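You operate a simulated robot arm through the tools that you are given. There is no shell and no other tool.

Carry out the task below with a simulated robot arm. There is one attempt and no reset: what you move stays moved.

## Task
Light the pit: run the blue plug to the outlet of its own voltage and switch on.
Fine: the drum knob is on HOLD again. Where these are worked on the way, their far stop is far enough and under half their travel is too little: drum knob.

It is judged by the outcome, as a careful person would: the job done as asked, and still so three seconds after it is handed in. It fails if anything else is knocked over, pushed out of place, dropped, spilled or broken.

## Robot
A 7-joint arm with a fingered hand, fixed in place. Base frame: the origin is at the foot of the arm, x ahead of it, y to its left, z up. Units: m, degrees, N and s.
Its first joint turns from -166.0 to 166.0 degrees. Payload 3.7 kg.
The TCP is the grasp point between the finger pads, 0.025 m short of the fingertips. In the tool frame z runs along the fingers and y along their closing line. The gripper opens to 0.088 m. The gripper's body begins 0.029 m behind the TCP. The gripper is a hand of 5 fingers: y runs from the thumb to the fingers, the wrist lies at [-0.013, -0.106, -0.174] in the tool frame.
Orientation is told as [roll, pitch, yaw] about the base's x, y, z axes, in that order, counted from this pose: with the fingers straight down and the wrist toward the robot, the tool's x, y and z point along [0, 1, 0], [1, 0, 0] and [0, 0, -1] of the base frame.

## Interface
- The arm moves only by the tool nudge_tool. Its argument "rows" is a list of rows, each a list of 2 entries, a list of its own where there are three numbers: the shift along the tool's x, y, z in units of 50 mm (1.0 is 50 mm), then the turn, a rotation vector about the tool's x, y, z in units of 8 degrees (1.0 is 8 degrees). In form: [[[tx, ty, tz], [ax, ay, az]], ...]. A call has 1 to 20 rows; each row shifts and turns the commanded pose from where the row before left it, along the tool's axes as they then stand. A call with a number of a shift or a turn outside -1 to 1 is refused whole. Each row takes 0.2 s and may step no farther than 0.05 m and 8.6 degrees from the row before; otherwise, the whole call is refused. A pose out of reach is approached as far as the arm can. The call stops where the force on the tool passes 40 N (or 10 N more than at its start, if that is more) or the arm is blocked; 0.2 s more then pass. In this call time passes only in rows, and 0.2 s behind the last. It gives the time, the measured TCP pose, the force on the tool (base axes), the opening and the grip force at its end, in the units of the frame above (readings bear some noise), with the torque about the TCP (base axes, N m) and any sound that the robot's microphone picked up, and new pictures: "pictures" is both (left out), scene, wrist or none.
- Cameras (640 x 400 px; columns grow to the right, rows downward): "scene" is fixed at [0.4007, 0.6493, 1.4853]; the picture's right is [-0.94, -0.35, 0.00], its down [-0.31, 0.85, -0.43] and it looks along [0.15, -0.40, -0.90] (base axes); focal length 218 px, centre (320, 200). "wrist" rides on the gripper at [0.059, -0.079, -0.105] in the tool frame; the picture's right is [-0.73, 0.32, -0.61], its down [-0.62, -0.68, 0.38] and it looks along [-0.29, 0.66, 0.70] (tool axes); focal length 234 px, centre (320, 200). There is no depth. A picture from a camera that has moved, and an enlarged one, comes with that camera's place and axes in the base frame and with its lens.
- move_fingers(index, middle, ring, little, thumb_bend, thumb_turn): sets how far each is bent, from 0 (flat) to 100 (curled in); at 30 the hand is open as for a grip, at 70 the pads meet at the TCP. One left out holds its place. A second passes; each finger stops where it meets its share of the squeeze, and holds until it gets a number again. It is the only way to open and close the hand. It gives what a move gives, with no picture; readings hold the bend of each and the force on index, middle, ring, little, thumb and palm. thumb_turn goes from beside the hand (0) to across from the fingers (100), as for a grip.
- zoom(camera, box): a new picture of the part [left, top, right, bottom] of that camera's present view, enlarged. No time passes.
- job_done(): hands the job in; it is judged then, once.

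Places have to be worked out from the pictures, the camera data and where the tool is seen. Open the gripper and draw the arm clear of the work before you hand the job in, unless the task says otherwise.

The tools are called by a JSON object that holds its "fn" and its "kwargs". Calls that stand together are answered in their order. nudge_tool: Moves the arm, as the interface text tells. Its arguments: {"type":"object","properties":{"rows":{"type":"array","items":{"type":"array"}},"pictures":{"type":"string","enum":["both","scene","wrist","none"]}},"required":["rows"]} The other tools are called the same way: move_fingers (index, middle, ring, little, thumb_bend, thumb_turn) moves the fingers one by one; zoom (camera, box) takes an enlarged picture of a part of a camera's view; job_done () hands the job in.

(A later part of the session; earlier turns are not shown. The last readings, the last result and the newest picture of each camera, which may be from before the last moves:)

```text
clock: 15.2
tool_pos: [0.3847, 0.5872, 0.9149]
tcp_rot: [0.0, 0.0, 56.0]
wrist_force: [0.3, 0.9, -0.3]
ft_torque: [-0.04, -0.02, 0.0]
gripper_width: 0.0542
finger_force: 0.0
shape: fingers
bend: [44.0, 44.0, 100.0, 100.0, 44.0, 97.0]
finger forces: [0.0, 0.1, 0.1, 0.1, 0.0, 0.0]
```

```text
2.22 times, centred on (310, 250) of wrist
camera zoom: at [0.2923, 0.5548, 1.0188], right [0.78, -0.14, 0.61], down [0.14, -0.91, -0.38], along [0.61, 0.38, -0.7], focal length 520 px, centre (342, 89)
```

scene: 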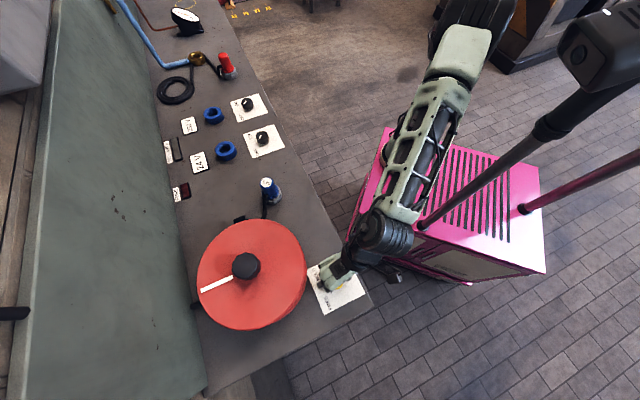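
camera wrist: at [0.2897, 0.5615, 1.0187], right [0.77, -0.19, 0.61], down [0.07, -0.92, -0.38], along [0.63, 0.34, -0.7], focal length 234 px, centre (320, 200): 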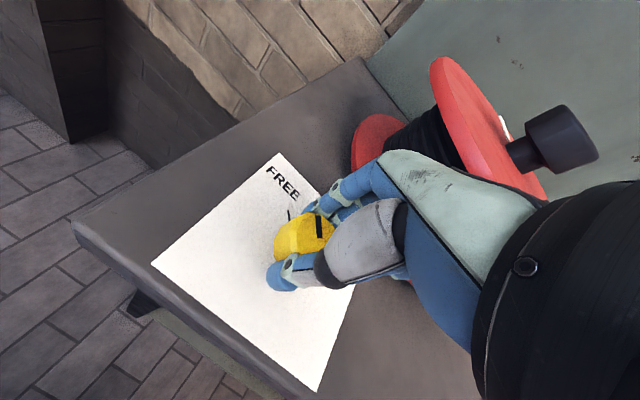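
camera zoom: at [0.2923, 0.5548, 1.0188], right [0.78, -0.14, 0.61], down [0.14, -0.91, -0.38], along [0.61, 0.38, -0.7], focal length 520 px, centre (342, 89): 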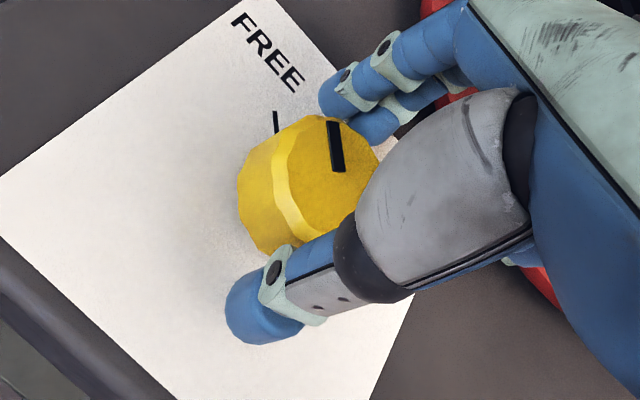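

The knob mark points at FREE. I'll lift straight up above the drum, turn back to yaw 0 and travel to above the blue plug.

{"fn": "nudge_tool", "kwargs": {"rows": [[[0, 0, -0.86], [0, 0, 0]], [[0, 0, -0.86], [0, 0, 0]], [[0, 0, -0.86], [0, 0, 0]], [[0, 0, -0.86], [0, 0, 0]], [[0, 0, -0.86], [0, 0, 0]], [[0, 0, 0], [0, 0, 1]], [[0, 0, 0], [0, 0, 1]], [[0, 0, 0], [0, 0, 1]], [[0, 0, 0], [0, 0, 1]], [[0, 0, 0], [0, 0, 1]], [[0, 0, 0], [0, 0, 1]], [[0, 0, 0], [0, 0, 1]]], "pictures": "both"}}

{"fn": "zoom", "kwargs": {"camera": "scene", "box": [300, 230, 380, 330]}}

```text
clock: 17.8
tool_pos: [0.3834, 0.5863, 1.1301]
tcp_rot: [-0.1, 0.0, 0.0]
wrist_force: [0.0, -0.8, 0.3]
ft_torque: [-0.02, 0.01, 0.01]
gripper_width: 0.0544
finger_force: 0.0
shape: fingers
bend: [44.0, 44.0, 100.0, 100.0, 44.0, 97.0]
finger forces: [0.0, 0.0, 0.0, 0.0, 0.0, 0.1]
camera wrist: at [0.3064, 0.646, 1.2339], right [0.32, -0.73, 0.61], down [-0.68, -0.62, -0.38], along [0.66, -0.29, -0.7], focal length 234 px, centre (320, 200)
```

scene: 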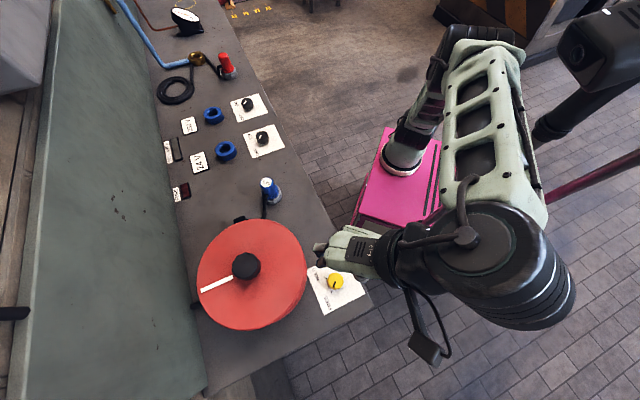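
wrist: 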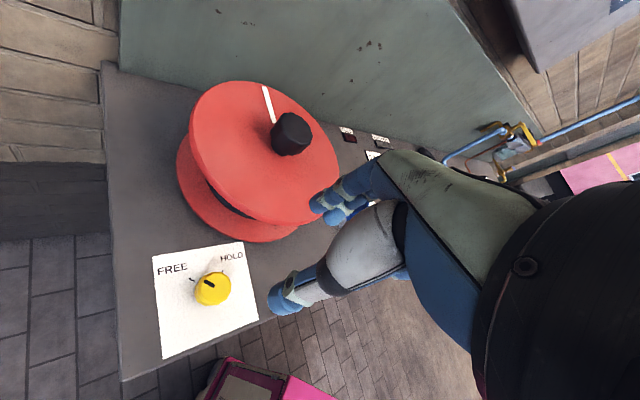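

```text
4.00 times, centred on (340, 280) of scene
camera zoom: at [0.4007, 0.6493, 1.4853], right [-0.94, -0.35, 0.0], down [-0.31, 0.85, -0.43], along [0.15, -0.4, -0.9], focal length 873 px, centre (240, -120)
```

zoom: 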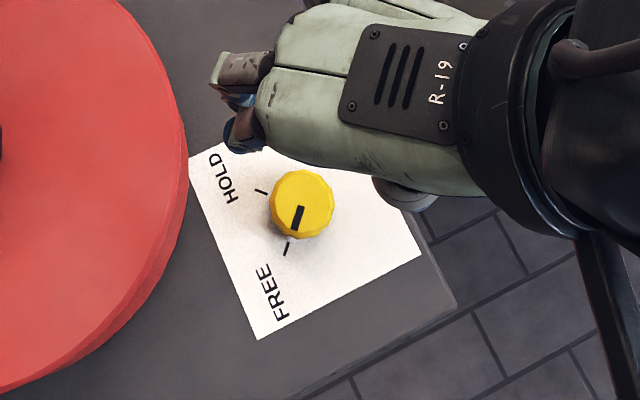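

The drum knob is at FREE. Now I'll travel to above the blue plug, high over the drum edge.

{"fn": "nudge_tool", "kwargs": {"rows": [[[-0.8, 0.5, 0], [0, 0, 0]], [[-0.8, 0.5, 0], [0, 0, 0]], [[-0.6, 0.7, 0], [0, 0, 0]], [[-0.5, 0.8, 0], [0, 0, 0]], [[-0.4, 0.85, 0], [0, 0, 0]], [[-0.23, 0.9, 0], [0, 0, 0]], [[0, 0.9, 0], [0, 0, 0]]], "pictures": "both"}}

{"fn": "zoom", "kwargs": {"camera": "wrist", "box": [180, 180, 400, 380]}}

{"fn": "zoom", "kwargs": {"camera": "scene", "box": [210, 110, 330, 230]}}

```text
clock: 19.4
tool_pos: [0.6417, 0.4214, 1.1294]
tcp_rot: [0.0, 0.0, 0.1]
wrist_force: [-0.3, -0.5, 0.2]
ft_torque: [-0.01, 0.0, -0.04]
gripper_width: 0.0543
finger_force: 0.0
shape: fingers
bend: [44.0, 44.0, 100.0, 100.0, 44.0, 97.0]
finger forces: [0.1, 0.1, 0.0, 0.0, 0.0, 0.1]
camera wrist: at [0.5634, 0.4797, 1.2332], right [0.32, -0.73, 0.61], down [-0.68, -0.62, -0.38], along [0.66, -0.29, -0.7], focal length 234 px, centre (320, 200)
```

scene: 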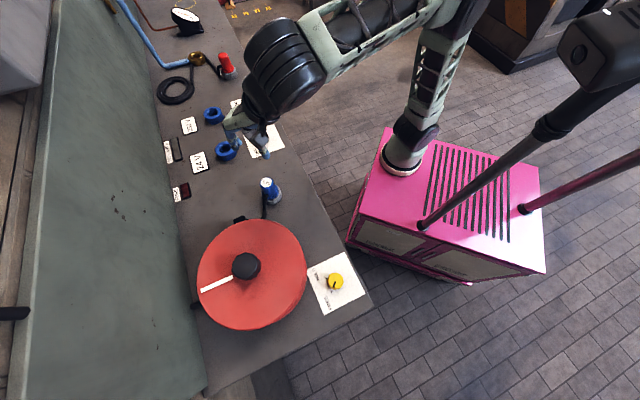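
wrist: 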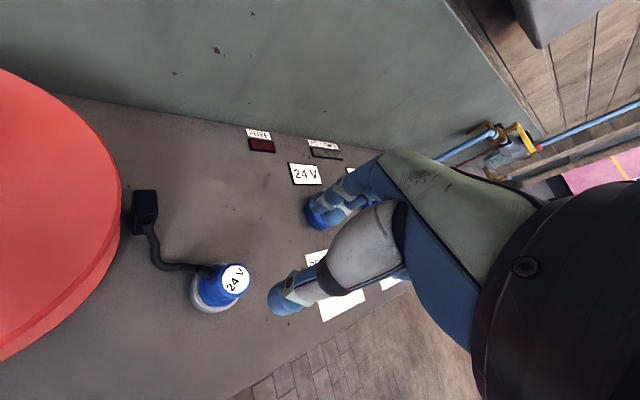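

```text
2.00 times, centred on (290, 280) of wrist
camera zoom: at [0.5634, 0.4797, 1.2332], right [0.32, -0.73, 0.61], down [-0.68, -0.62, -0.38], along [0.66, -0.29, -0.7], focal length 468 px, centre (380, 40)
```

zoom: 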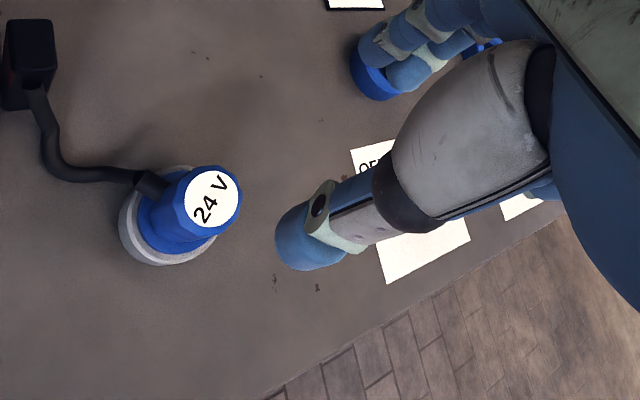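

```text
3.33 times, centred on (270, 170) of scene
camera zoom: at [0.4007, 0.6493, 1.4853], right [-0.94, -0.35, 0.0], down [-0.31, 0.85, -0.43], along [0.15, -0.4, -0.9], focal length 728 px, centre (487, 300)
```

zoom: 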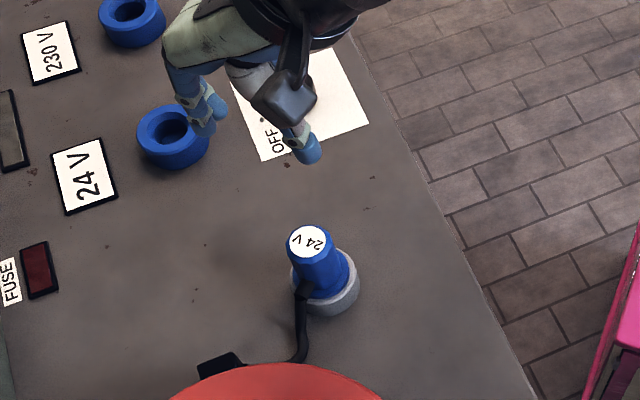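

The TCP is over the plug, which I now measure at (0.644, 0.420) with its top near z 0.966. I'll come down to just above it and check the alignment.

{"fn": "nudge_tool", "kwargs": {"rows": [[[-0.018, 0.046, 0.74], [0, 0, 0]], [[0, 0, 0.74], [0, 0, 0]], [[0, 0, 0.74], [0, 0, 0]]], "pictures": "both"}}

{"fn": "zoom", "kwargs": {"camera": "wrist", "box": [220, 160, 400, 340]}}

{"fn": "zoom", "kwargs": {"camera": "scene", "box": [220, 130, 320, 230]}}

```text
clock: 20.2
tool_pos: [0.6433, 0.4194, 1.0151]
tcp_rot: [-0.1, -0.1, -0.1]
wrist_force: [1.1, 0.4, -0.5]
ft_torque: [-0.01, 0.02, -0.02]
gripper_width: 0.0546
finger_force: 0.1
shape: fingers
bend: [44.0, 44.0, 100.0, 100.0, 44.0, 97.0]
finger forces: [0.0, 0.0, 0.1, 0.0, 0.1, 0.0]
camera wrist: at [0.5656, 0.4785, 1.1207], right [0.32, -0.73, 0.61], down [-0.68, -0.62, -0.38], along [0.66, -0.29, -0.7], focal length 234 px, centre (320, 200)
```

scene: 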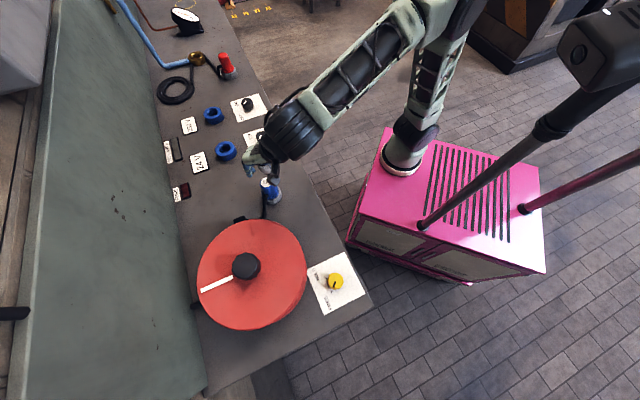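
wrist: 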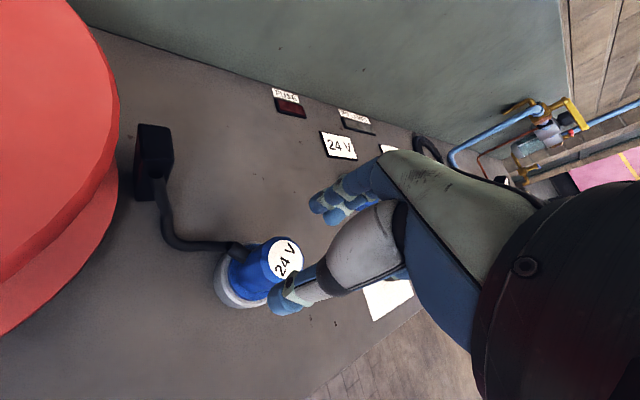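

```text
2.22 times, centred on (310, 250) of wrist
camera zoom: at [0.5656, 0.4785, 1.1207], right [0.32, -0.73, 0.61], down [-0.68, -0.62, -0.38], along [0.66, -0.29, -0.7], focal length 520 px, centre (342, 89)
```

zoom: 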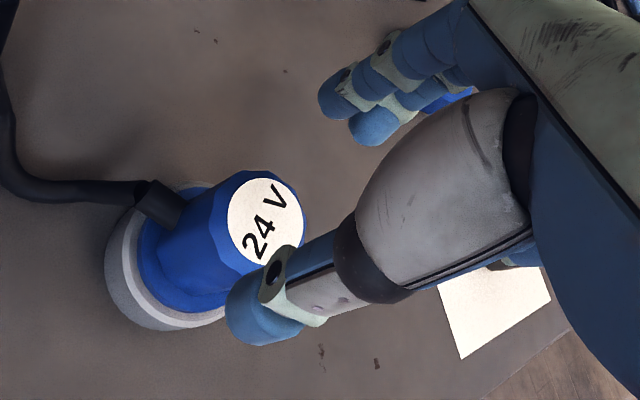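

```text
4.00 times, centred on (270, 180) of scene
camera zoom: at [0.4007, 0.6493, 1.4853], right [-0.94, -0.35, 0.0], down [-0.31, 0.85, -0.43], along [0.15, -0.4, -0.9], focal length 873 px, centre (520, 280)
```

zoom: 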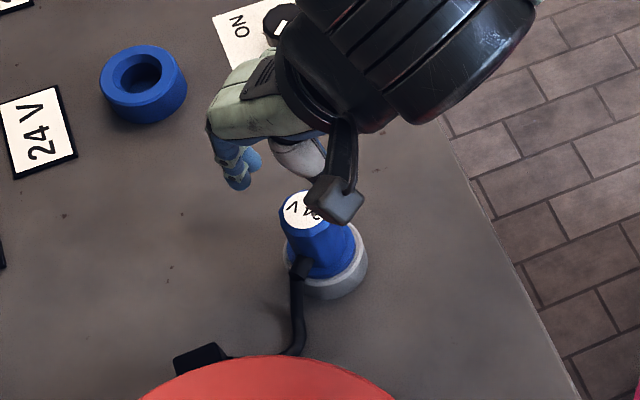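

Alignment is good: the label centre is about (0.643, 0.419) and the TCP is at (0.6433, 0.4194). I'll descend to grip the barrel with the TCP at about z 0.948.

{"fn": "nudge_tool", "kwargs": {"rows": [[[0, 0, 0.67], [0, 0, 0]], [[0, 0, 0.67], [0, 0, 0]]], "pictures": "wrist"}}

{"fn": "zoom", "kwargs": {"camera": "wrist", "box": [220, 160, 400, 340]}}

{"fn": "zoom", "kwargs": {"camera": "scene", "box": [220, 130, 320, 230]}}

```text
clock: 20.8
tool_pos: [0.6455, 0.4205, 0.9517]
tcp_rot: [0.0, 0.0, 0.0]
wrist_force: [0.4, 0.4, 1.4]
ft_torque: [0.0, -0.02, 0.0]
gripper_width: 0.0544
finger_force: 1.2
shape: fingers
bend: [44.0, 44.0, 100.0, 100.0, 44.0, 97.0]
finger forces: [0.0, 0.0, 2.4, 0.1, 0.1, 0.1]
camera wrist: at [0.5671, 0.4788, 1.0556], right [0.32, -0.73, 0.61], down [-0.68, -0.62, -0.38], along [0.66, -0.29, -0.7], focal length 234 px, centre (320, 200)
```

wrist: 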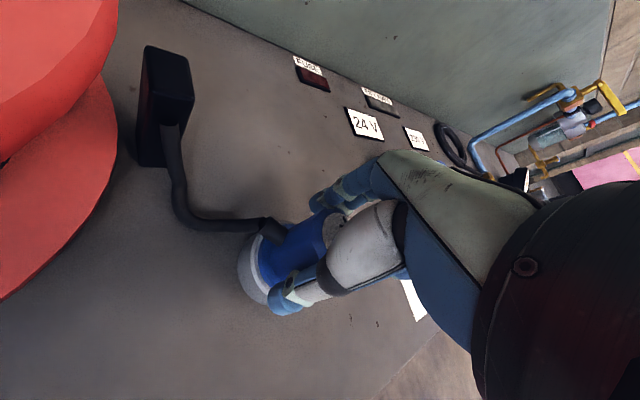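

```text
2.22 times, centred on (310, 250) of wrist
camera zoom: at [0.5671, 0.4788, 1.0556], right [0.32, -0.73, 0.61], down [-0.68, -0.62, -0.38], along [0.66, -0.29, -0.7], focal length 520 px, centre (342, 89)
```

zoom: 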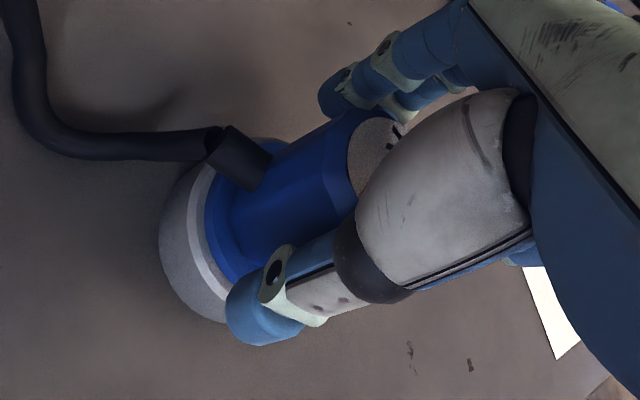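

```text
4.00 times, centred on (270, 180) of scene
camera zoom: at [0.4007, 0.6493, 1.4853], right [-0.94, -0.35, 0.0], down [-0.31, 0.85, -0.43], along [0.15, -0.4, -0.9], focal length 873 px, centre (520, 280)
```

zoom: 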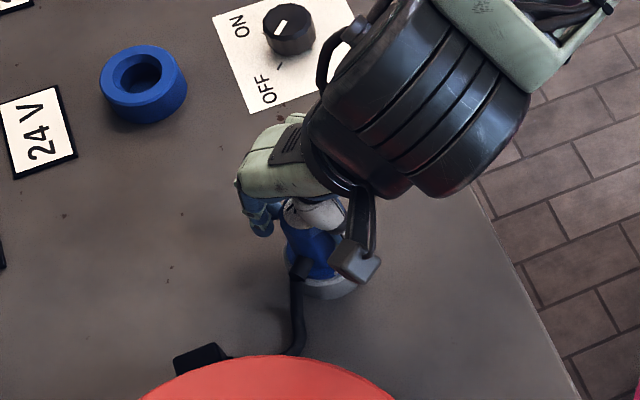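

The curled ring finger is just touching the plug's top with 2.4 N. I'll rise 5 mm and then close index, middle and thumb on the barrel.

{"fn": "nudge_tool", "kwargs": {"rows": [[[0, -0.02, -0.12], [0, 0, 0]]], "pictures": "none"}}

{"fn": "move_fingers", "kwargs": {"index": 54, "middle": 54, "thumb_bend": 54}}

{"fn": "zoom", "kwargs": {"camera": "wrist", "box": [220, 160, 400, 340]}}

```text
clock: 21.2
tool_pos: [0.6433, 0.4203, 0.9564]
tcp_rot: [0.1, -0.1, 0.0]
wrist_force: [-0.2, -0.7, 1.1]
ft_torque: [0.0, -0.04, -0.02]
gripper_width: 0.0546
finger_force: 0.0
shape: fingers
bend: [44.0, 44.0, 100.0, 100.0, 44.0, 97.0]
finger forces: [0.0, 0.0, 0.1, 0.0, 0.0, 0.0]
```

```text
clock: 22.2
tool_pos: [0.6434, 0.42, 0.9576]
tcp_rot: [-0.1, 0.0, 0.0]
wrist_force: [0.2, -0.2, 0.1]
ft_torque: [0.01, 0.02, 0.02]
gripper_width: 0.0335
finger_force: 0.1
shape: fingers
bend: [54.0, 54.0, 100.0, 100.0, 54.0, 97.0]
finger forces: [0.0, 0.1, 0.0, 0.1, 0.1, 0.0]
```

```text
2.22 times, centred on (310, 250) of wrist
camera zoom: at [0.5656, 0.4792, 1.0612], right [0.32, -0.73, 0.61], down [-0.68, -0.62, -0.38], along [0.66, -0.29, -0.7], focal length 520 px, centre (342, 89)
```

zoom: 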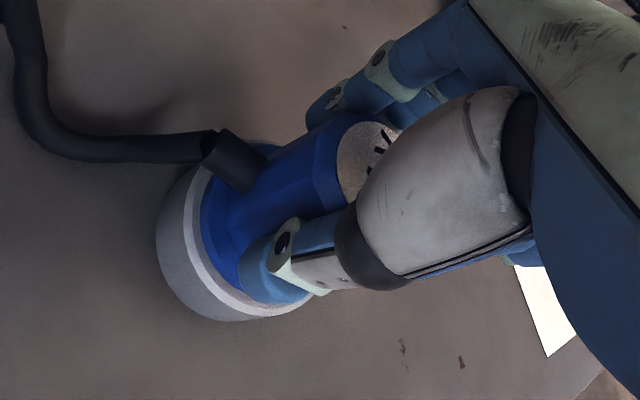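

No contact yet at 33.5 mm, so the barrel is thinner than I estimated. I'll keep closing.

{"fn": "move_fingers", "kwargs": {"index": 70, "middle": 70, "thumb_bend": 70}}

{"fn": "zoom", "kwargs": {"camera": "wrist", "box": [220, 160, 400, 340]}}

```text
clock: 23.2
tool_pos: [0.6448, 0.4208, 0.9572]
tcp_rot: [0.0, 0.0, 0.0]
wrist_force: [1.8, -0.9, 0.2]
ft_torque: [-0.07, -0.1, -0.01]
gripper_width: 0.0268
finger_force: 12.0
shape: fingers
bend: [59.0, 61.0, 100.0, 100.0, 57.0, 96.0]
finger forces: [6.1, 6.7, 0.0, 0.0, 11.0, 0.0]
```

```text
2.22 times, centred on (310, 250) of wrist
camera zoom: at [0.5658, 0.4792, 1.0612], right [0.32, -0.73, 0.61], down [-0.68, -0.62, -0.38], along [0.66, -0.29, -0.7], focal length 520 px, centre (342, 89)
```

zoom: 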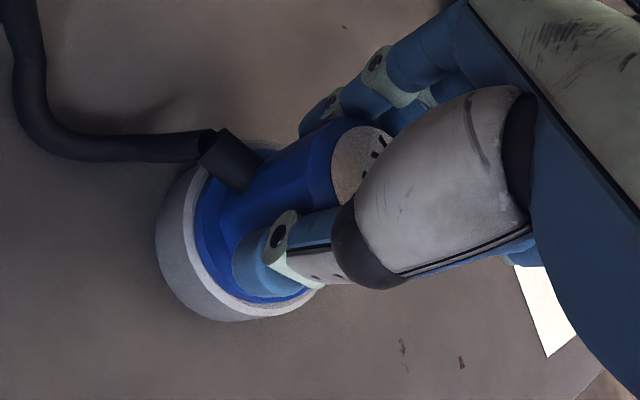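

The barrel is gripped: index 6.1 N, middle 6.7 N, thumb 11.0 N, width about 27 mm. I'll lift slowly and check that the plug comes with the hand.

{"fn": "nudge_tool", "kwargs": {"rows": [[[0, 0, -0.2], [0, 0, 0]], [[0, 0, -0.2], [0, 0, 0]], [[0, 0, -0.3], [0, 0, 0]], [[0, 0, -0.3], [0, 0, 0]]], "pictures": "both"}}

{"fn": "zoom", "kwargs": {"camera": "wrist", "box": [180, 140, 400, 340]}}

{"fn": "zoom", "kwargs": {"camera": "scene", "box": [220, 130, 320, 230]}}

```text
clock: 24.2
tool_pos: [0.6423, 0.4209, 1.008]
tcp_rot: [0.0, 0.0, 0.0]
wrist_force: [0.2, 0.4, -1.9]
ft_torque: [-0.03, -0.02, 0.0]
gripper_width: 0.0272
finger_force: 11.3
shape: fingers
bend: [59.0, 62.0, 100.0, 100.0, 57.0, 96.0]
finger forces: [5.7, 5.8, 0.0, 0.0, 11.4, 0.0]
camera wrist: at [0.5645, 0.4791, 1.1121], right [0.32, -0.73, 0.61], down [-0.68, -0.62, -0.38], along [0.66, -0.29, -0.7], focal length 234 px, centre (320, 200)
```

scene: 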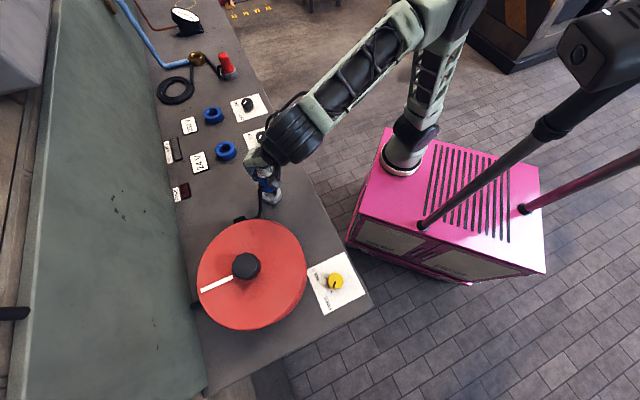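
wrist: 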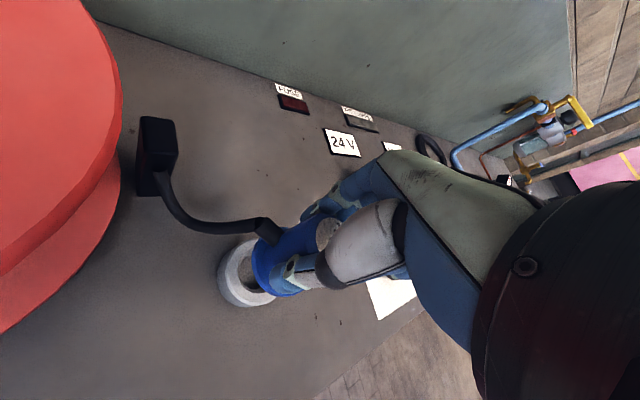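

```text
2.00 times, centred on (290, 240) of wrist
camera zoom: at [0.5645, 0.4791, 1.1121], right [0.32, -0.73, 0.61], down [-0.68, -0.62, -0.38], along [0.66, -0.29, -0.7], focal length 468 px, centre (380, 120)
```

zoom: 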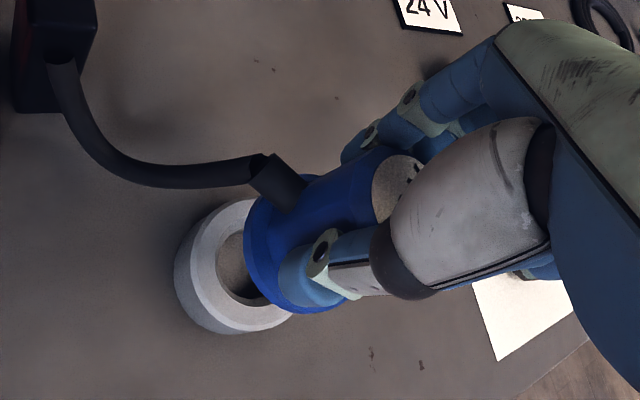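

```text
4.00 times, centred on (270, 180) of scene
camera zoom: at [0.4007, 0.6493, 1.4853], right [-0.94, -0.35, 0.0], down [-0.31, 0.85, -0.43], along [0.15, -0.4, -0.9], focal length 873 px, centre (520, 280)
```

zoom: 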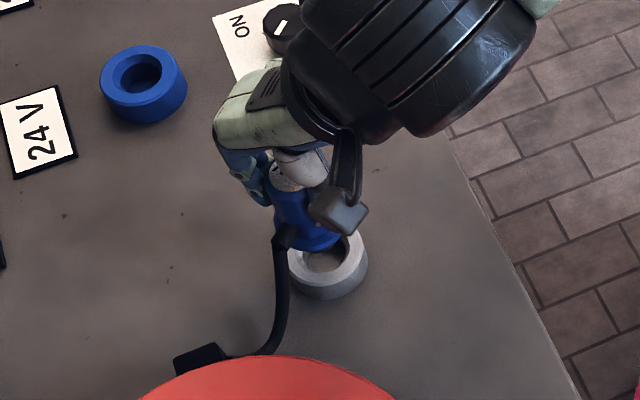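

The plug is out of its seat and hanging straight in the grip. I'll zoom in on the 24 V outlet to fix its position and height before carrying the plug over.

{"fn": "zoom", "kwargs": {"camera": "scene", "box": [200, 130, 250, 170]}}

{"fn": "zoom", "kwargs": {"camera": "scene", "box": [240, 160, 300, 220]}}

```text
10.00 times, centred on (225, 150) of scene
camera zoom: at [0.4007, 0.6493, 1.4853], right [-0.94, -0.35, 0.0], down [-0.31, 0.85, -0.43], along [0.15, -0.4, -0.9], focal length 2183 px, centre (1270, 700)
```

zoom: 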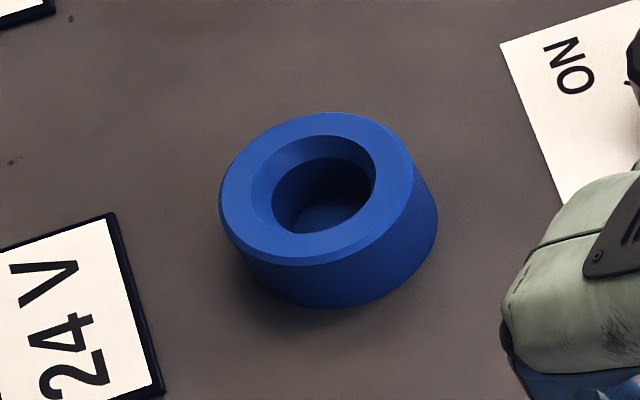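

```text
6.67 times, centred on (270, 190) of scene
camera zoom: at [0.4007, 0.6493, 1.4853], right [-0.94, -0.35, 0.0], down [-0.31, 0.85, -0.43], along [0.15, -0.4, -0.9], focal length 1455 px, centre (653, 267)
```

zoom: 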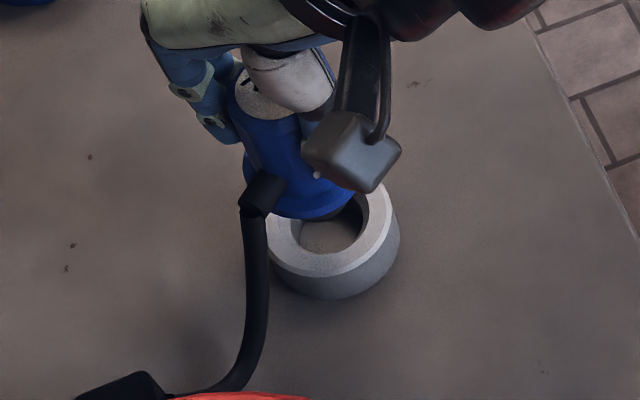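

Redoing the outlet with finer pixels gives roughly (0.866, 0.321) with its top near z 0.897. I'll carry the plug toward it in small steps at this height and watch the cable pull.

{"fn": "nudge_tool", "kwargs": {"rows": [[[-0.18, 0.4, 0], [0, 0, 0]], [[-0.18, 0.4, 0], [0, 0, 0]], [[-0.18, 0.4, 0], [0, 0, 0]], [[-0.18, 0.4, 0], [0, 0, 0]], [[-0.18, 0.4, 0], [0, 0, 0]]], "pictures": "both"}}

{"fn": "zoom", "kwargs": {"camera": "wrist", "box": [180, 140, 400, 340]}}

```text
clock: 25.4
tool_pos: [0.7415, 0.3744, 1.0062]
tcp_rot: [0.0, 0.0, 0.0]
wrist_force: [0.1, -0.1, -1.9]
ft_torque: [-0.03, 0.01, 0.01]
gripper_width: 0.027
finger_force: 11.2
shape: fingers
bend: [59.0, 62.0, 100.0, 100.0, 57.0, 96.0]
finger forces: [5.6, 5.7, 0.0, 0.0, 11.3, 0.0]
camera wrist: at [0.6632, 0.4338, 1.1105], right [0.32, -0.73, 0.61], down [-0.68, -0.62, -0.38], along [0.66, -0.29, -0.7], focal length 234 px, centre (320, 200)
```

scene: 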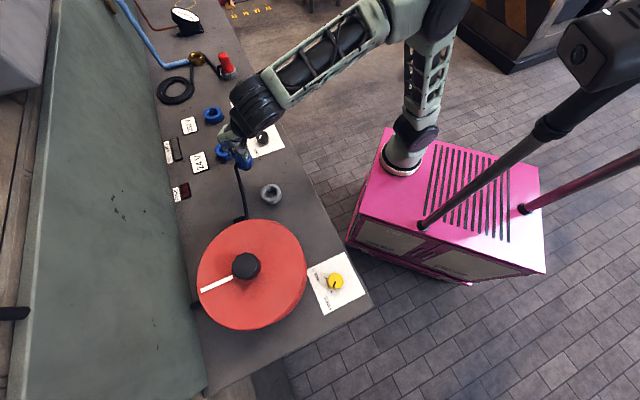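
wrist: 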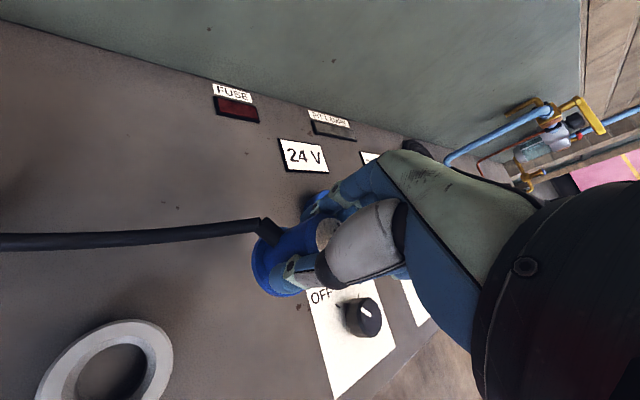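

```text
2.00 times, centred on (290, 240) of wrist
camera zoom: at [0.6632, 0.4338, 1.1105], right [0.32, -0.73, 0.61], down [-0.68, -0.62, -0.38], along [0.66, -0.29, -0.7], focal length 468 px, centre (380, 120)
```

zoom: 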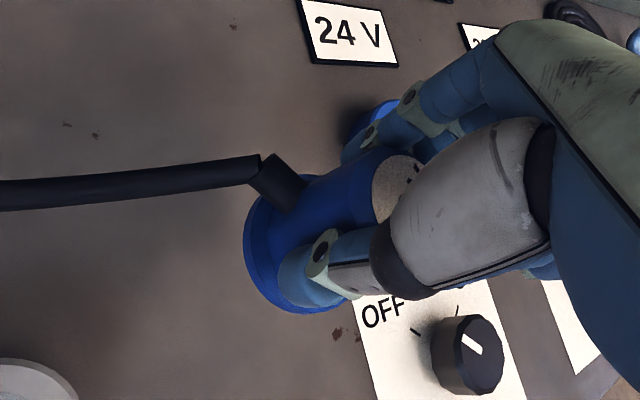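

The cable pays out with almost no pull. I'll use the now-empty grey seat, whose true position I know from the grip, to calibrate the scene-camera estimate of the outlet.

{"fn": "zoom", "kwargs": {"camera": "scene", "box": [245, 174, 295, 214]}}

{"fn": "zoom", "kwargs": {"camera": "scene", "box": [200, 130, 250, 170]}}

{"fn": "zoom", "kwargs": {"camera": "wrist", "box": [270, 120, 410, 220]}}

{"fn": "zoom", "kwargs": {"camera": "wrist", "box": [20, 300, 200, 400]}}

```text
10.00 times, centred on (270, 194) of scene
camera zoom: at [0.4007, 0.6493, 1.4853], right [-0.94, -0.35, 0.0], down [-0.31, 0.85, -0.43], along [0.15, -0.4, -0.9], focal length 2183 px, centre (820, 260)
```

zoom: 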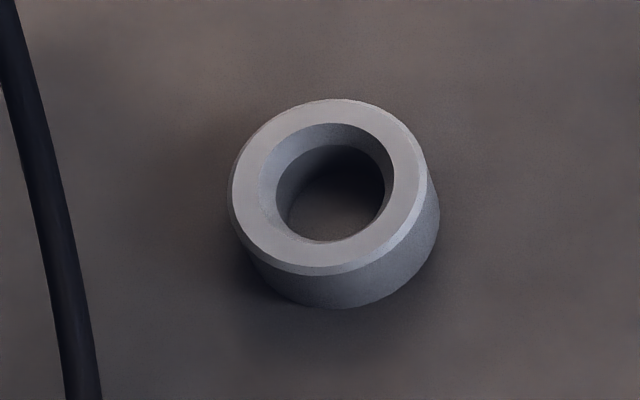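

```text
10.00 times, centred on (225, 150) of scene
camera zoom: at [0.4007, 0.6493, 1.4853], right [-0.94, -0.35, 0.0], down [-0.31, 0.85, -0.43], along [0.15, -0.4, -0.9], focal length 2183 px, centre (1270, 700)
```

zoom: 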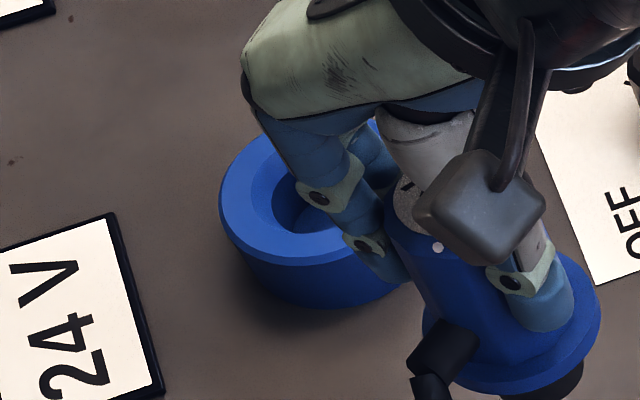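

```text
4.00 times, centred on (340, 170) of wrist
camera zoom: at [0.6632, 0.4338, 1.1105], right [0.32, -0.73, 0.61], down [-0.68, -0.62, -0.38], along [0.66, -0.29, -0.7], focal length 937 px, centre (240, 320)
```

zoom: 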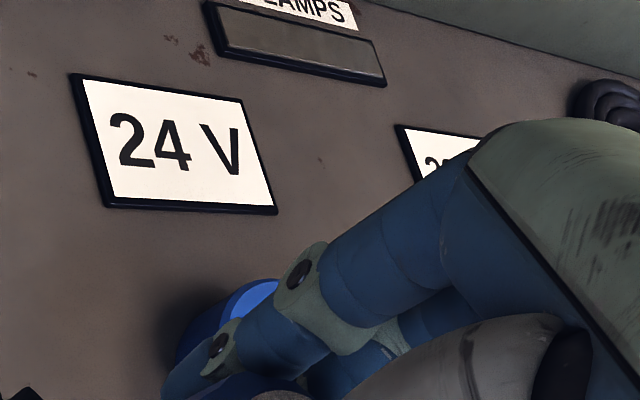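

```text
3.56 times, centred on (110, 350) of wrist
camera zoom: at [0.6632, 0.4338, 1.1105], right [0.32, -0.73, 0.61], down [-0.68, -0.62, -0.38], along [0.66, -0.29, -0.7], focal length 833 px, centre (1067, -333)
```

zoom: 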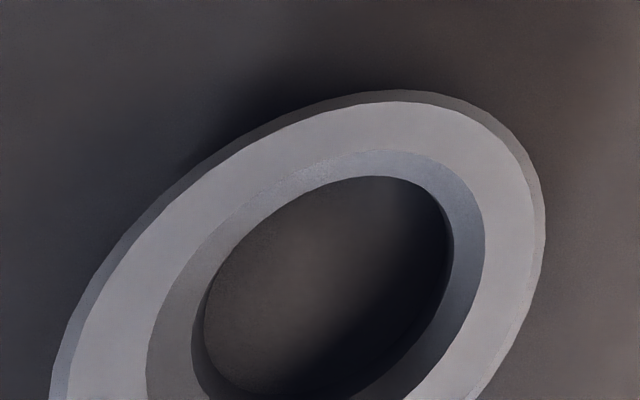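

Calibrating against the seat puts the bench at about z 0.88 and the outlet at about (0.859, 0.325), top near z 0.904. The plug has a dark nose below its collar and currently clears the outlet rim by about 25 mm. I'll move it above the outlet.

{"fn": "nudge_tool", "kwargs": {"rows": [[[-0.198, 0.468, 0], [0, 0, 0]], [[-0.198, 0.468, 0], [0, 0, 0]], [[-0.198, 0.468, 0], [0, 0, 0]], [[-0.198, 0.468, 0], [0, 0, 0]], [[-0.198, 0.468, 0], [0, 0, 0]]], "pictures": "both"}}

{"fn": "zoom", "kwargs": {"camera": "scene", "box": [195, 125, 255, 175]}}

{"fn": "zoom", "kwargs": {"camera": "wrist", "box": [180, 140, 400, 340]}}

```text
clock: 26.6
tool_pos: [0.86, 0.3236, 1.0072]
tcp_rot: [0.0, 0.0, 0.1]
wrist_force: [0.1, -0.3, -1.4]
ft_torque: [0.02, -0.03, 0.04]
gripper_width: 0.0273
finger_force: 11.6
shape: fingers
bend: [60.0, 63.0, 100.0, 100.0, 57.0, 96.0]
finger forces: [5.7, 5.6, 0.0, 0.0, 11.1, 0.0]
camera wrist: at [0.782, 0.3836, 1.1104], right [0.32, -0.73, 0.61], down [-0.68, -0.62, -0.38], along [0.66, -0.29, -0.7], focal length 234 px, centre (320, 200)
```

scene: 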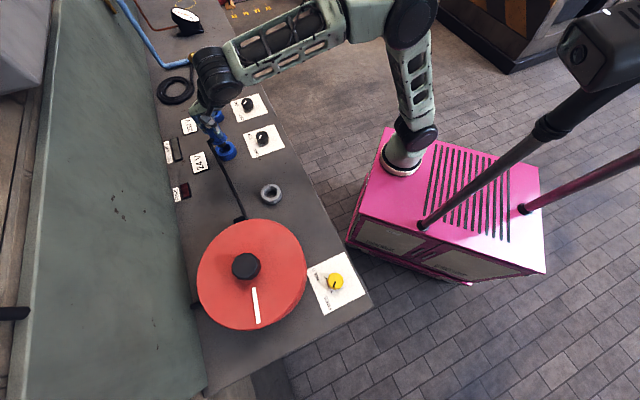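
wrist: 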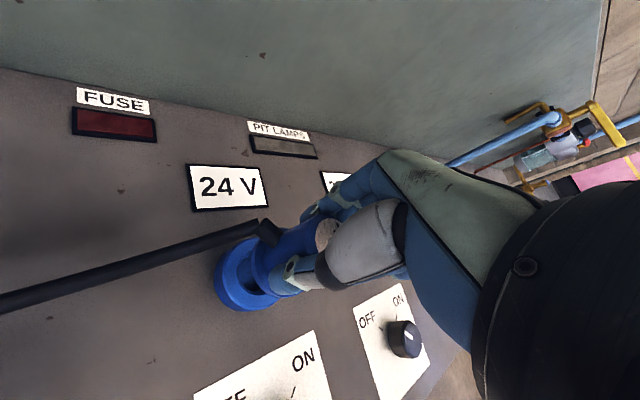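

```text
8.00 times, centred on (225, 150) of scene
camera zoom: at [0.4007, 0.6493, 1.4853], right [-0.94, -0.35, 0.0], down [-0.31, 0.85, -0.43], along [0.15, -0.4, -0.9], focal length 1746 px, centre (1080, 600)
```

zoom: 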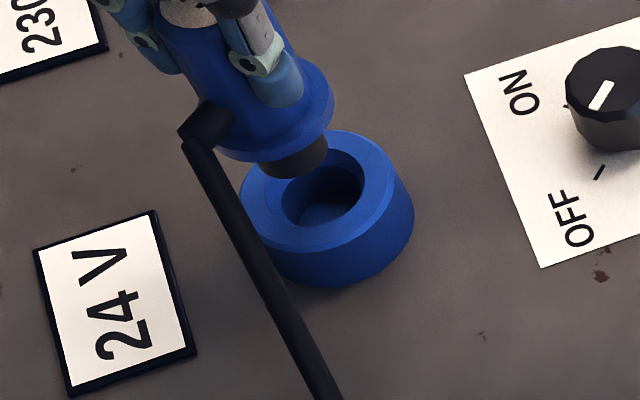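

```text
2.00 times, centred on (290, 240) of wrist
camera zoom: at [0.782, 0.3836, 1.1104], right [0.32, -0.73, 0.61], down [-0.68, -0.62, -0.38], along [0.66, -0.29, -0.7], focal length 468 px, centre (380, 120)
```

zoom: 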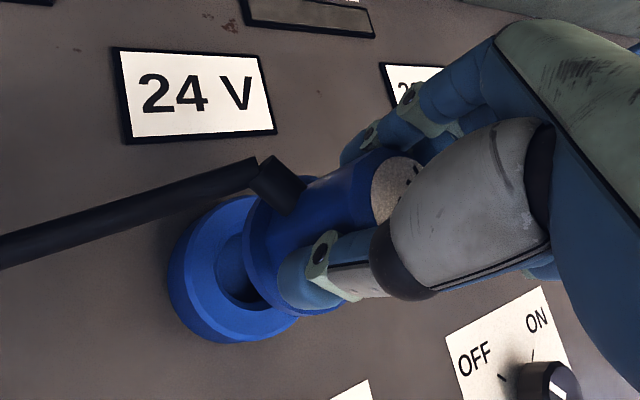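

In the scene view, the outlet's hole centre matches a point directly below the TCP to within about 2 mm. The drum has also paid out cable, as its white mark has rotated. I'll lower the plug slowly into the outlet.

{"fn": "nudge_tool", "kwargs": {"rows": [[[0, 0, 0.2], [0, 0, 0]], [[0, 0, 0.2], [0, 0, 0]], [[0, 0, 0.15], [0, 0, 0]]], "pictures": "both"}}

{"fn": "zoom", "kwargs": {"camera": "scene", "box": [195, 125, 255, 175]}}

{"fn": "zoom", "kwargs": {"camera": "wrist", "box": [180, 140, 400, 340]}}

```text
clock: 27.4
tool_pos: [0.859, 0.3242, 0.9796]
tcp_rot: [0.0, 0.0, 0.0]
wrist_force: [0.4, 0.1, -1.8]
ft_torque: [0.04, 0.03, 0.01]
gripper_width: 0.0269
finger_force: 11.3
shape: fingers
bend: [60.0, 63.0, 100.0, 100.0, 57.0, 96.0]
finger forces: [5.8, 5.6, 0.0, 0.0, 11.1, 0.0]
camera wrist: at [0.7816, 0.384, 1.0837], right [0.32, -0.73, 0.61], down [-0.68, -0.62, -0.38], along [0.66, -0.29, -0.7], focal length 234 px, centre (320, 200)
```

scene: 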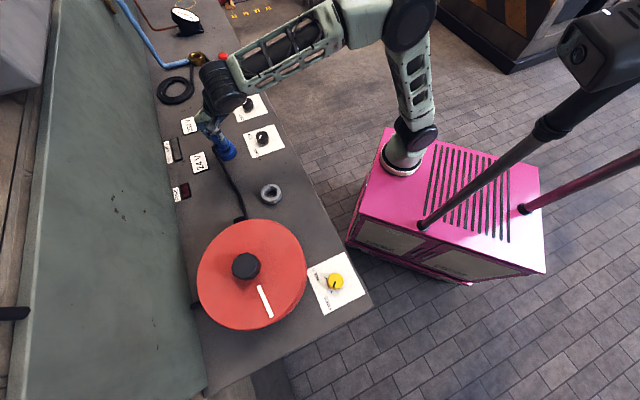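
wrist: 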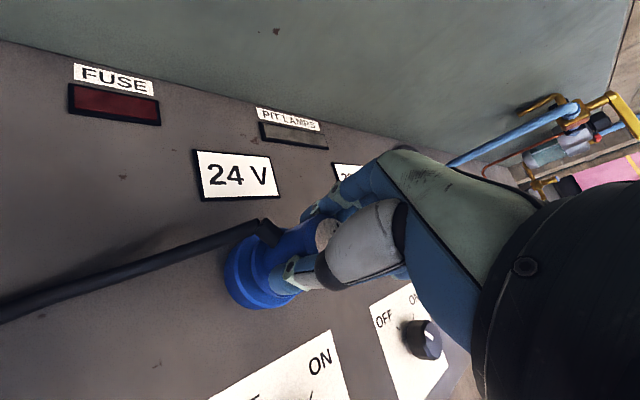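

```text
8.00 times, centred on (225, 150) of scene
camera zoom: at [0.4007, 0.6493, 1.4853], right [-0.94, -0.35, 0.0], down [-0.31, 0.85, -0.43], along [0.15, -0.4, -0.9], focal length 1746 px, centre (1080, 600)
```

zoom: 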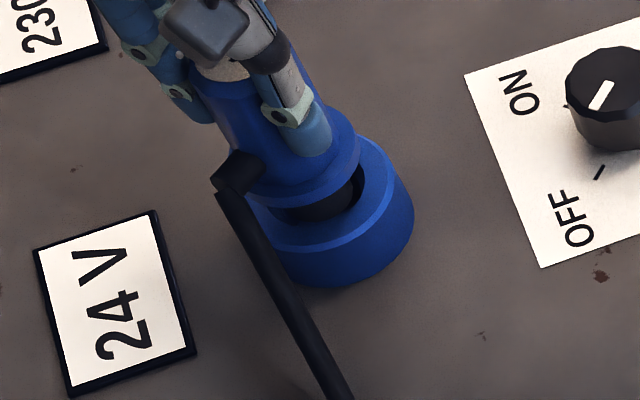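

```text
2.00 times, centred on (290, 240) of wrist
camera zoom: at [0.7816, 0.384, 1.0837], right [0.32, -0.73, 0.61], down [-0.68, -0.62, -0.38], along [0.66, -0.29, -0.7], focal length 468 px, centre (380, 120)
```

zoom: 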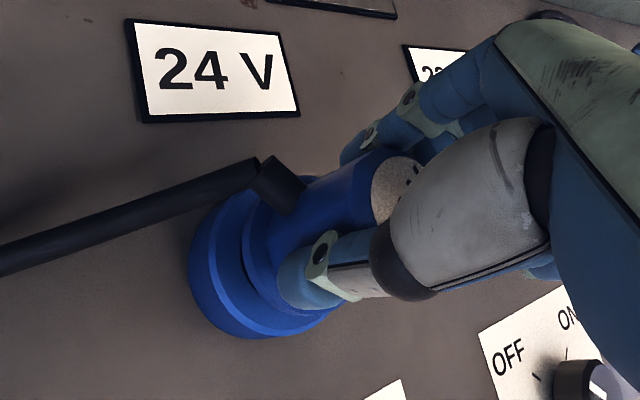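

No contact force yet, and the nose is at the mouth of the hole. I'll continue down in 5 mm steps.

{"fn": "nudge_tool", "kwargs": {"rows": [[[0, 0, 0.1], [0, 0, 0]], [[0, 0, 0.1], [0, 0, 0]]], "pictures": "scene"}}

{"fn": "zoom", "kwargs": {"camera": "scene", "box": [195, 125, 255, 175]}}

{"fn": "zoom", "kwargs": {"camera": "wrist", "box": [180, 140, 400, 340]}}

```text
clock: 28.0
tool_pos: [0.8598, 0.3257, 0.9687]
tcp_rot: [0.0, -0.1, 0.0]
wrist_force: [3.0, -0.7, -1.2]
ft_torque: [-0.08, -0.16, -0.01]
gripper_width: 0.0269
finger_force: 12.6
shape: fingers
bend: [60.0, 62.0, 100.0, 100.0, 57.0, 96.0]
finger forces: [6.4, 7.2, 0.1, 0.1, 11.0, 0.0]
```

scene: 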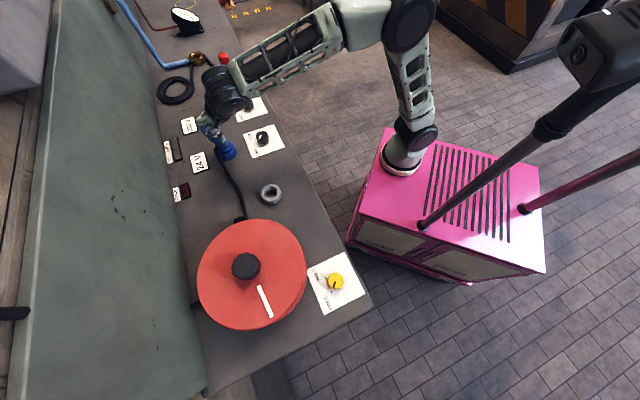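

```text
8.00 times, centred on (225, 150) of scene
camera zoom: at [0.4007, 0.6493, 1.4853], right [-0.94, -0.35, 0.0], down [-0.31, 0.85, -0.43], along [0.15, -0.4, -0.9], focal length 1746 px, centre (1080, 600)
```

zoom: 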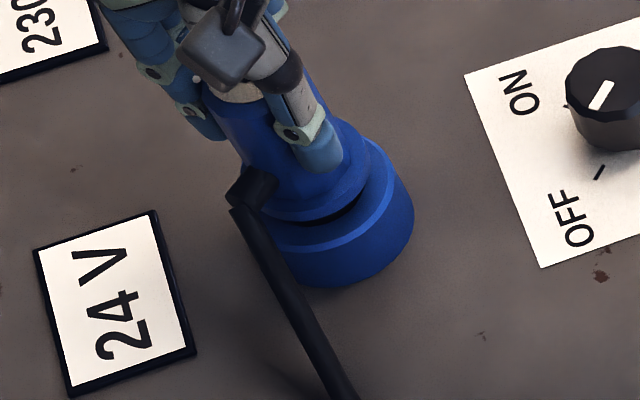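

```text
2.00 times, centred on (290, 240) of wrist
camera zoom: at [0.7819, 0.3835, 1.0727], right [0.32, -0.73, 0.61], down [-0.68, -0.62, -0.38], along [0.66, -0.29, -0.7], focal length 468 px, centre (380, 120)
```

zoom: 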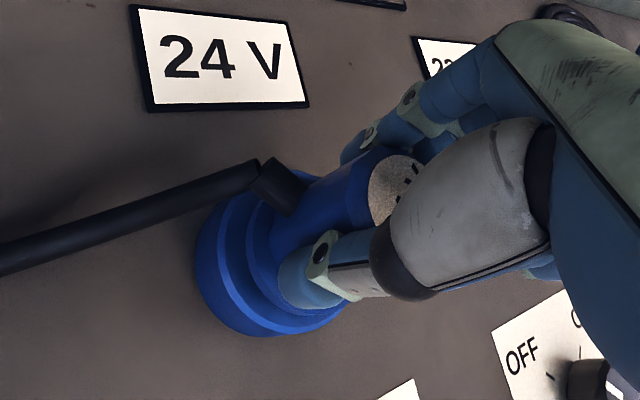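

The nose is entering the hole. A small +3 N side force in x suggests a lean of about 1 mm, so I'll ease 1.5 mm in +x and continue down.

{"fn": "nudge_tool", "kwargs": {"rows": [[[0, 0.03, 0.06], [0, 0, 0]], [[0, 0, 0.08], [0, 0, 0]], [[0, 0, 0.08], [0, 0, 0]]], "pictures": "scene"}}

{"fn": "zoom", "kwargs": {"camera": "scene", "box": [195, 125, 255, 175]}}

{"fn": "zoom", "kwargs": {"camera": "wrist", "box": [180, 140, 400, 340]}}

```text
clock: 28.8
tool_pos: [0.8615, 0.3257, 0.9585]
tcp_rot: [-0.1, 0.0, 0.0]
wrist_force: [0.0, 0.7, -1.2]
ft_torque: [-0.04, -0.07, 0.0]
gripper_width: 0.0269
finger_force: 12.0
shape: fingers
bend: [60.0, 62.0, 100.0, 100.0, 57.0, 96.0]
finger forces: [6.0, 6.4, 0.0, 0.1, 11.1, 0.0]
```

scene: 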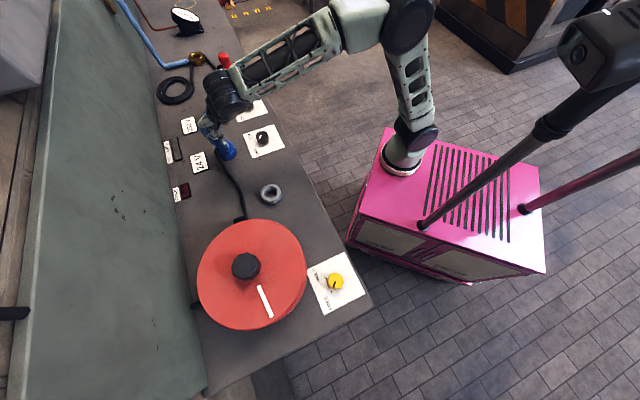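

```text
8.00 times, centred on (225, 150) of scene
camera zoom: at [0.4007, 0.6493, 1.4853], right [-0.94, -0.35, 0.0], down [-0.31, 0.85, -0.43], along [0.15, -0.4, -0.9], focal length 1746 px, centre (1080, 600)
```

zoom: 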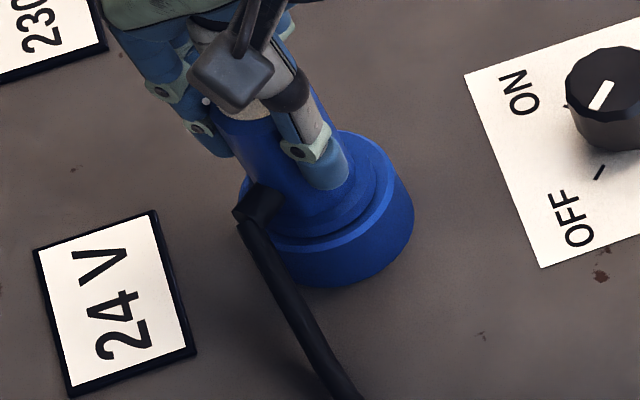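

```text
2.00 times, centred on (290, 240) of wrist
camera zoom: at [0.7833, 0.3839, 1.0628], right [0.32, -0.73, 0.61], down [-0.68, -0.62, -0.38], along [0.66, -0.29, -0.7], focal length 468 px, centre (380, 120)
```

zoom: 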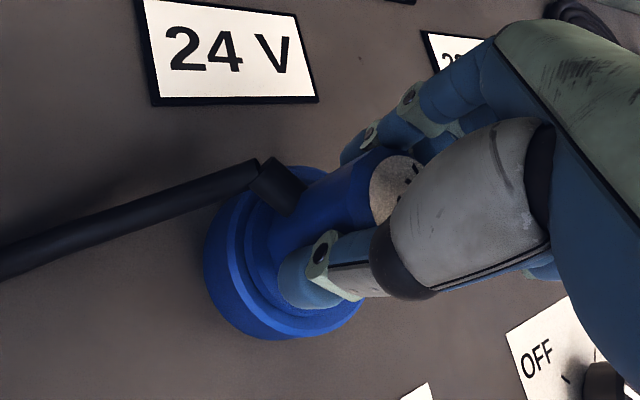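

It's nearly flush. I'll press down gently in 2–3 mm steps until the collar seats and I see an upward force.

{"fn": "nudge_tool", "kwargs": {"rows": [[[0, 0, 0.05], [0, 0, 0]], [[0, 0, 0.05], [0, 0, 0]]], "pictures": "scene"}}

{"fn": "zoom", "kwargs": {"camera": "scene", "box": [195, 125, 255, 175]}}

```text
clock: 29.4
tool_pos: [0.8623, 0.3258, 0.9562]
tcp_rot: [0.1, -0.2, 0.0]
wrist_force: [-0.6, -1.7, 12.6]
ft_torque: [0.02, 0.0, 0.01]
gripper_width: 0.0267
finger_force: 12.8
shape: fingers
bend: [60.0, 62.0, 100.0, 100.0, 57.0, 95.0]
finger forces: [6.1, 7.2, 0.0, 0.1, 12.9, 0.0]
```

scene: 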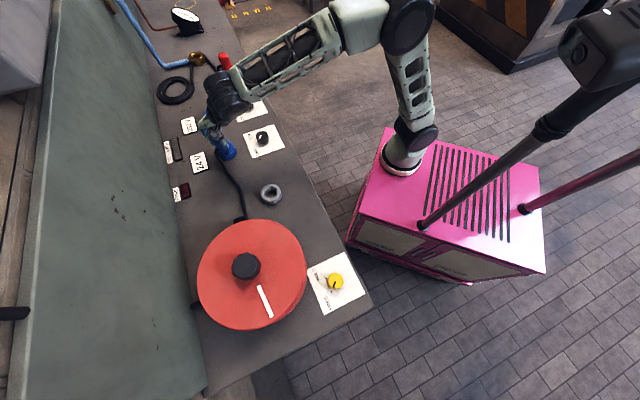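

```text
8.00 times, centred on (225, 150) of scene
camera zoom: at [0.4007, 0.6493, 1.4853], right [-0.94, -0.35, 0.0], down [-0.31, 0.85, -0.43], along [0.15, -0.4, -0.9], focal length 1746 px, centre (1080, 600)
```

zoom: 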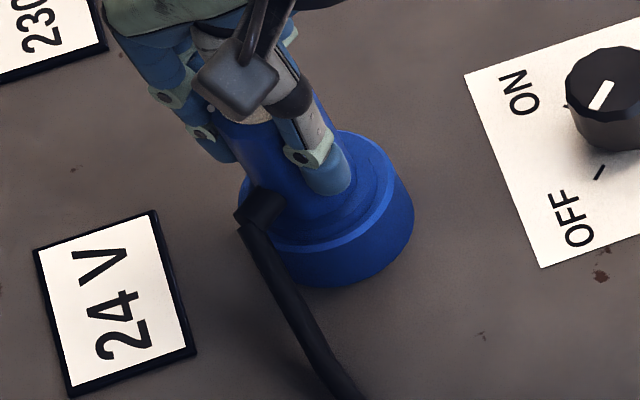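

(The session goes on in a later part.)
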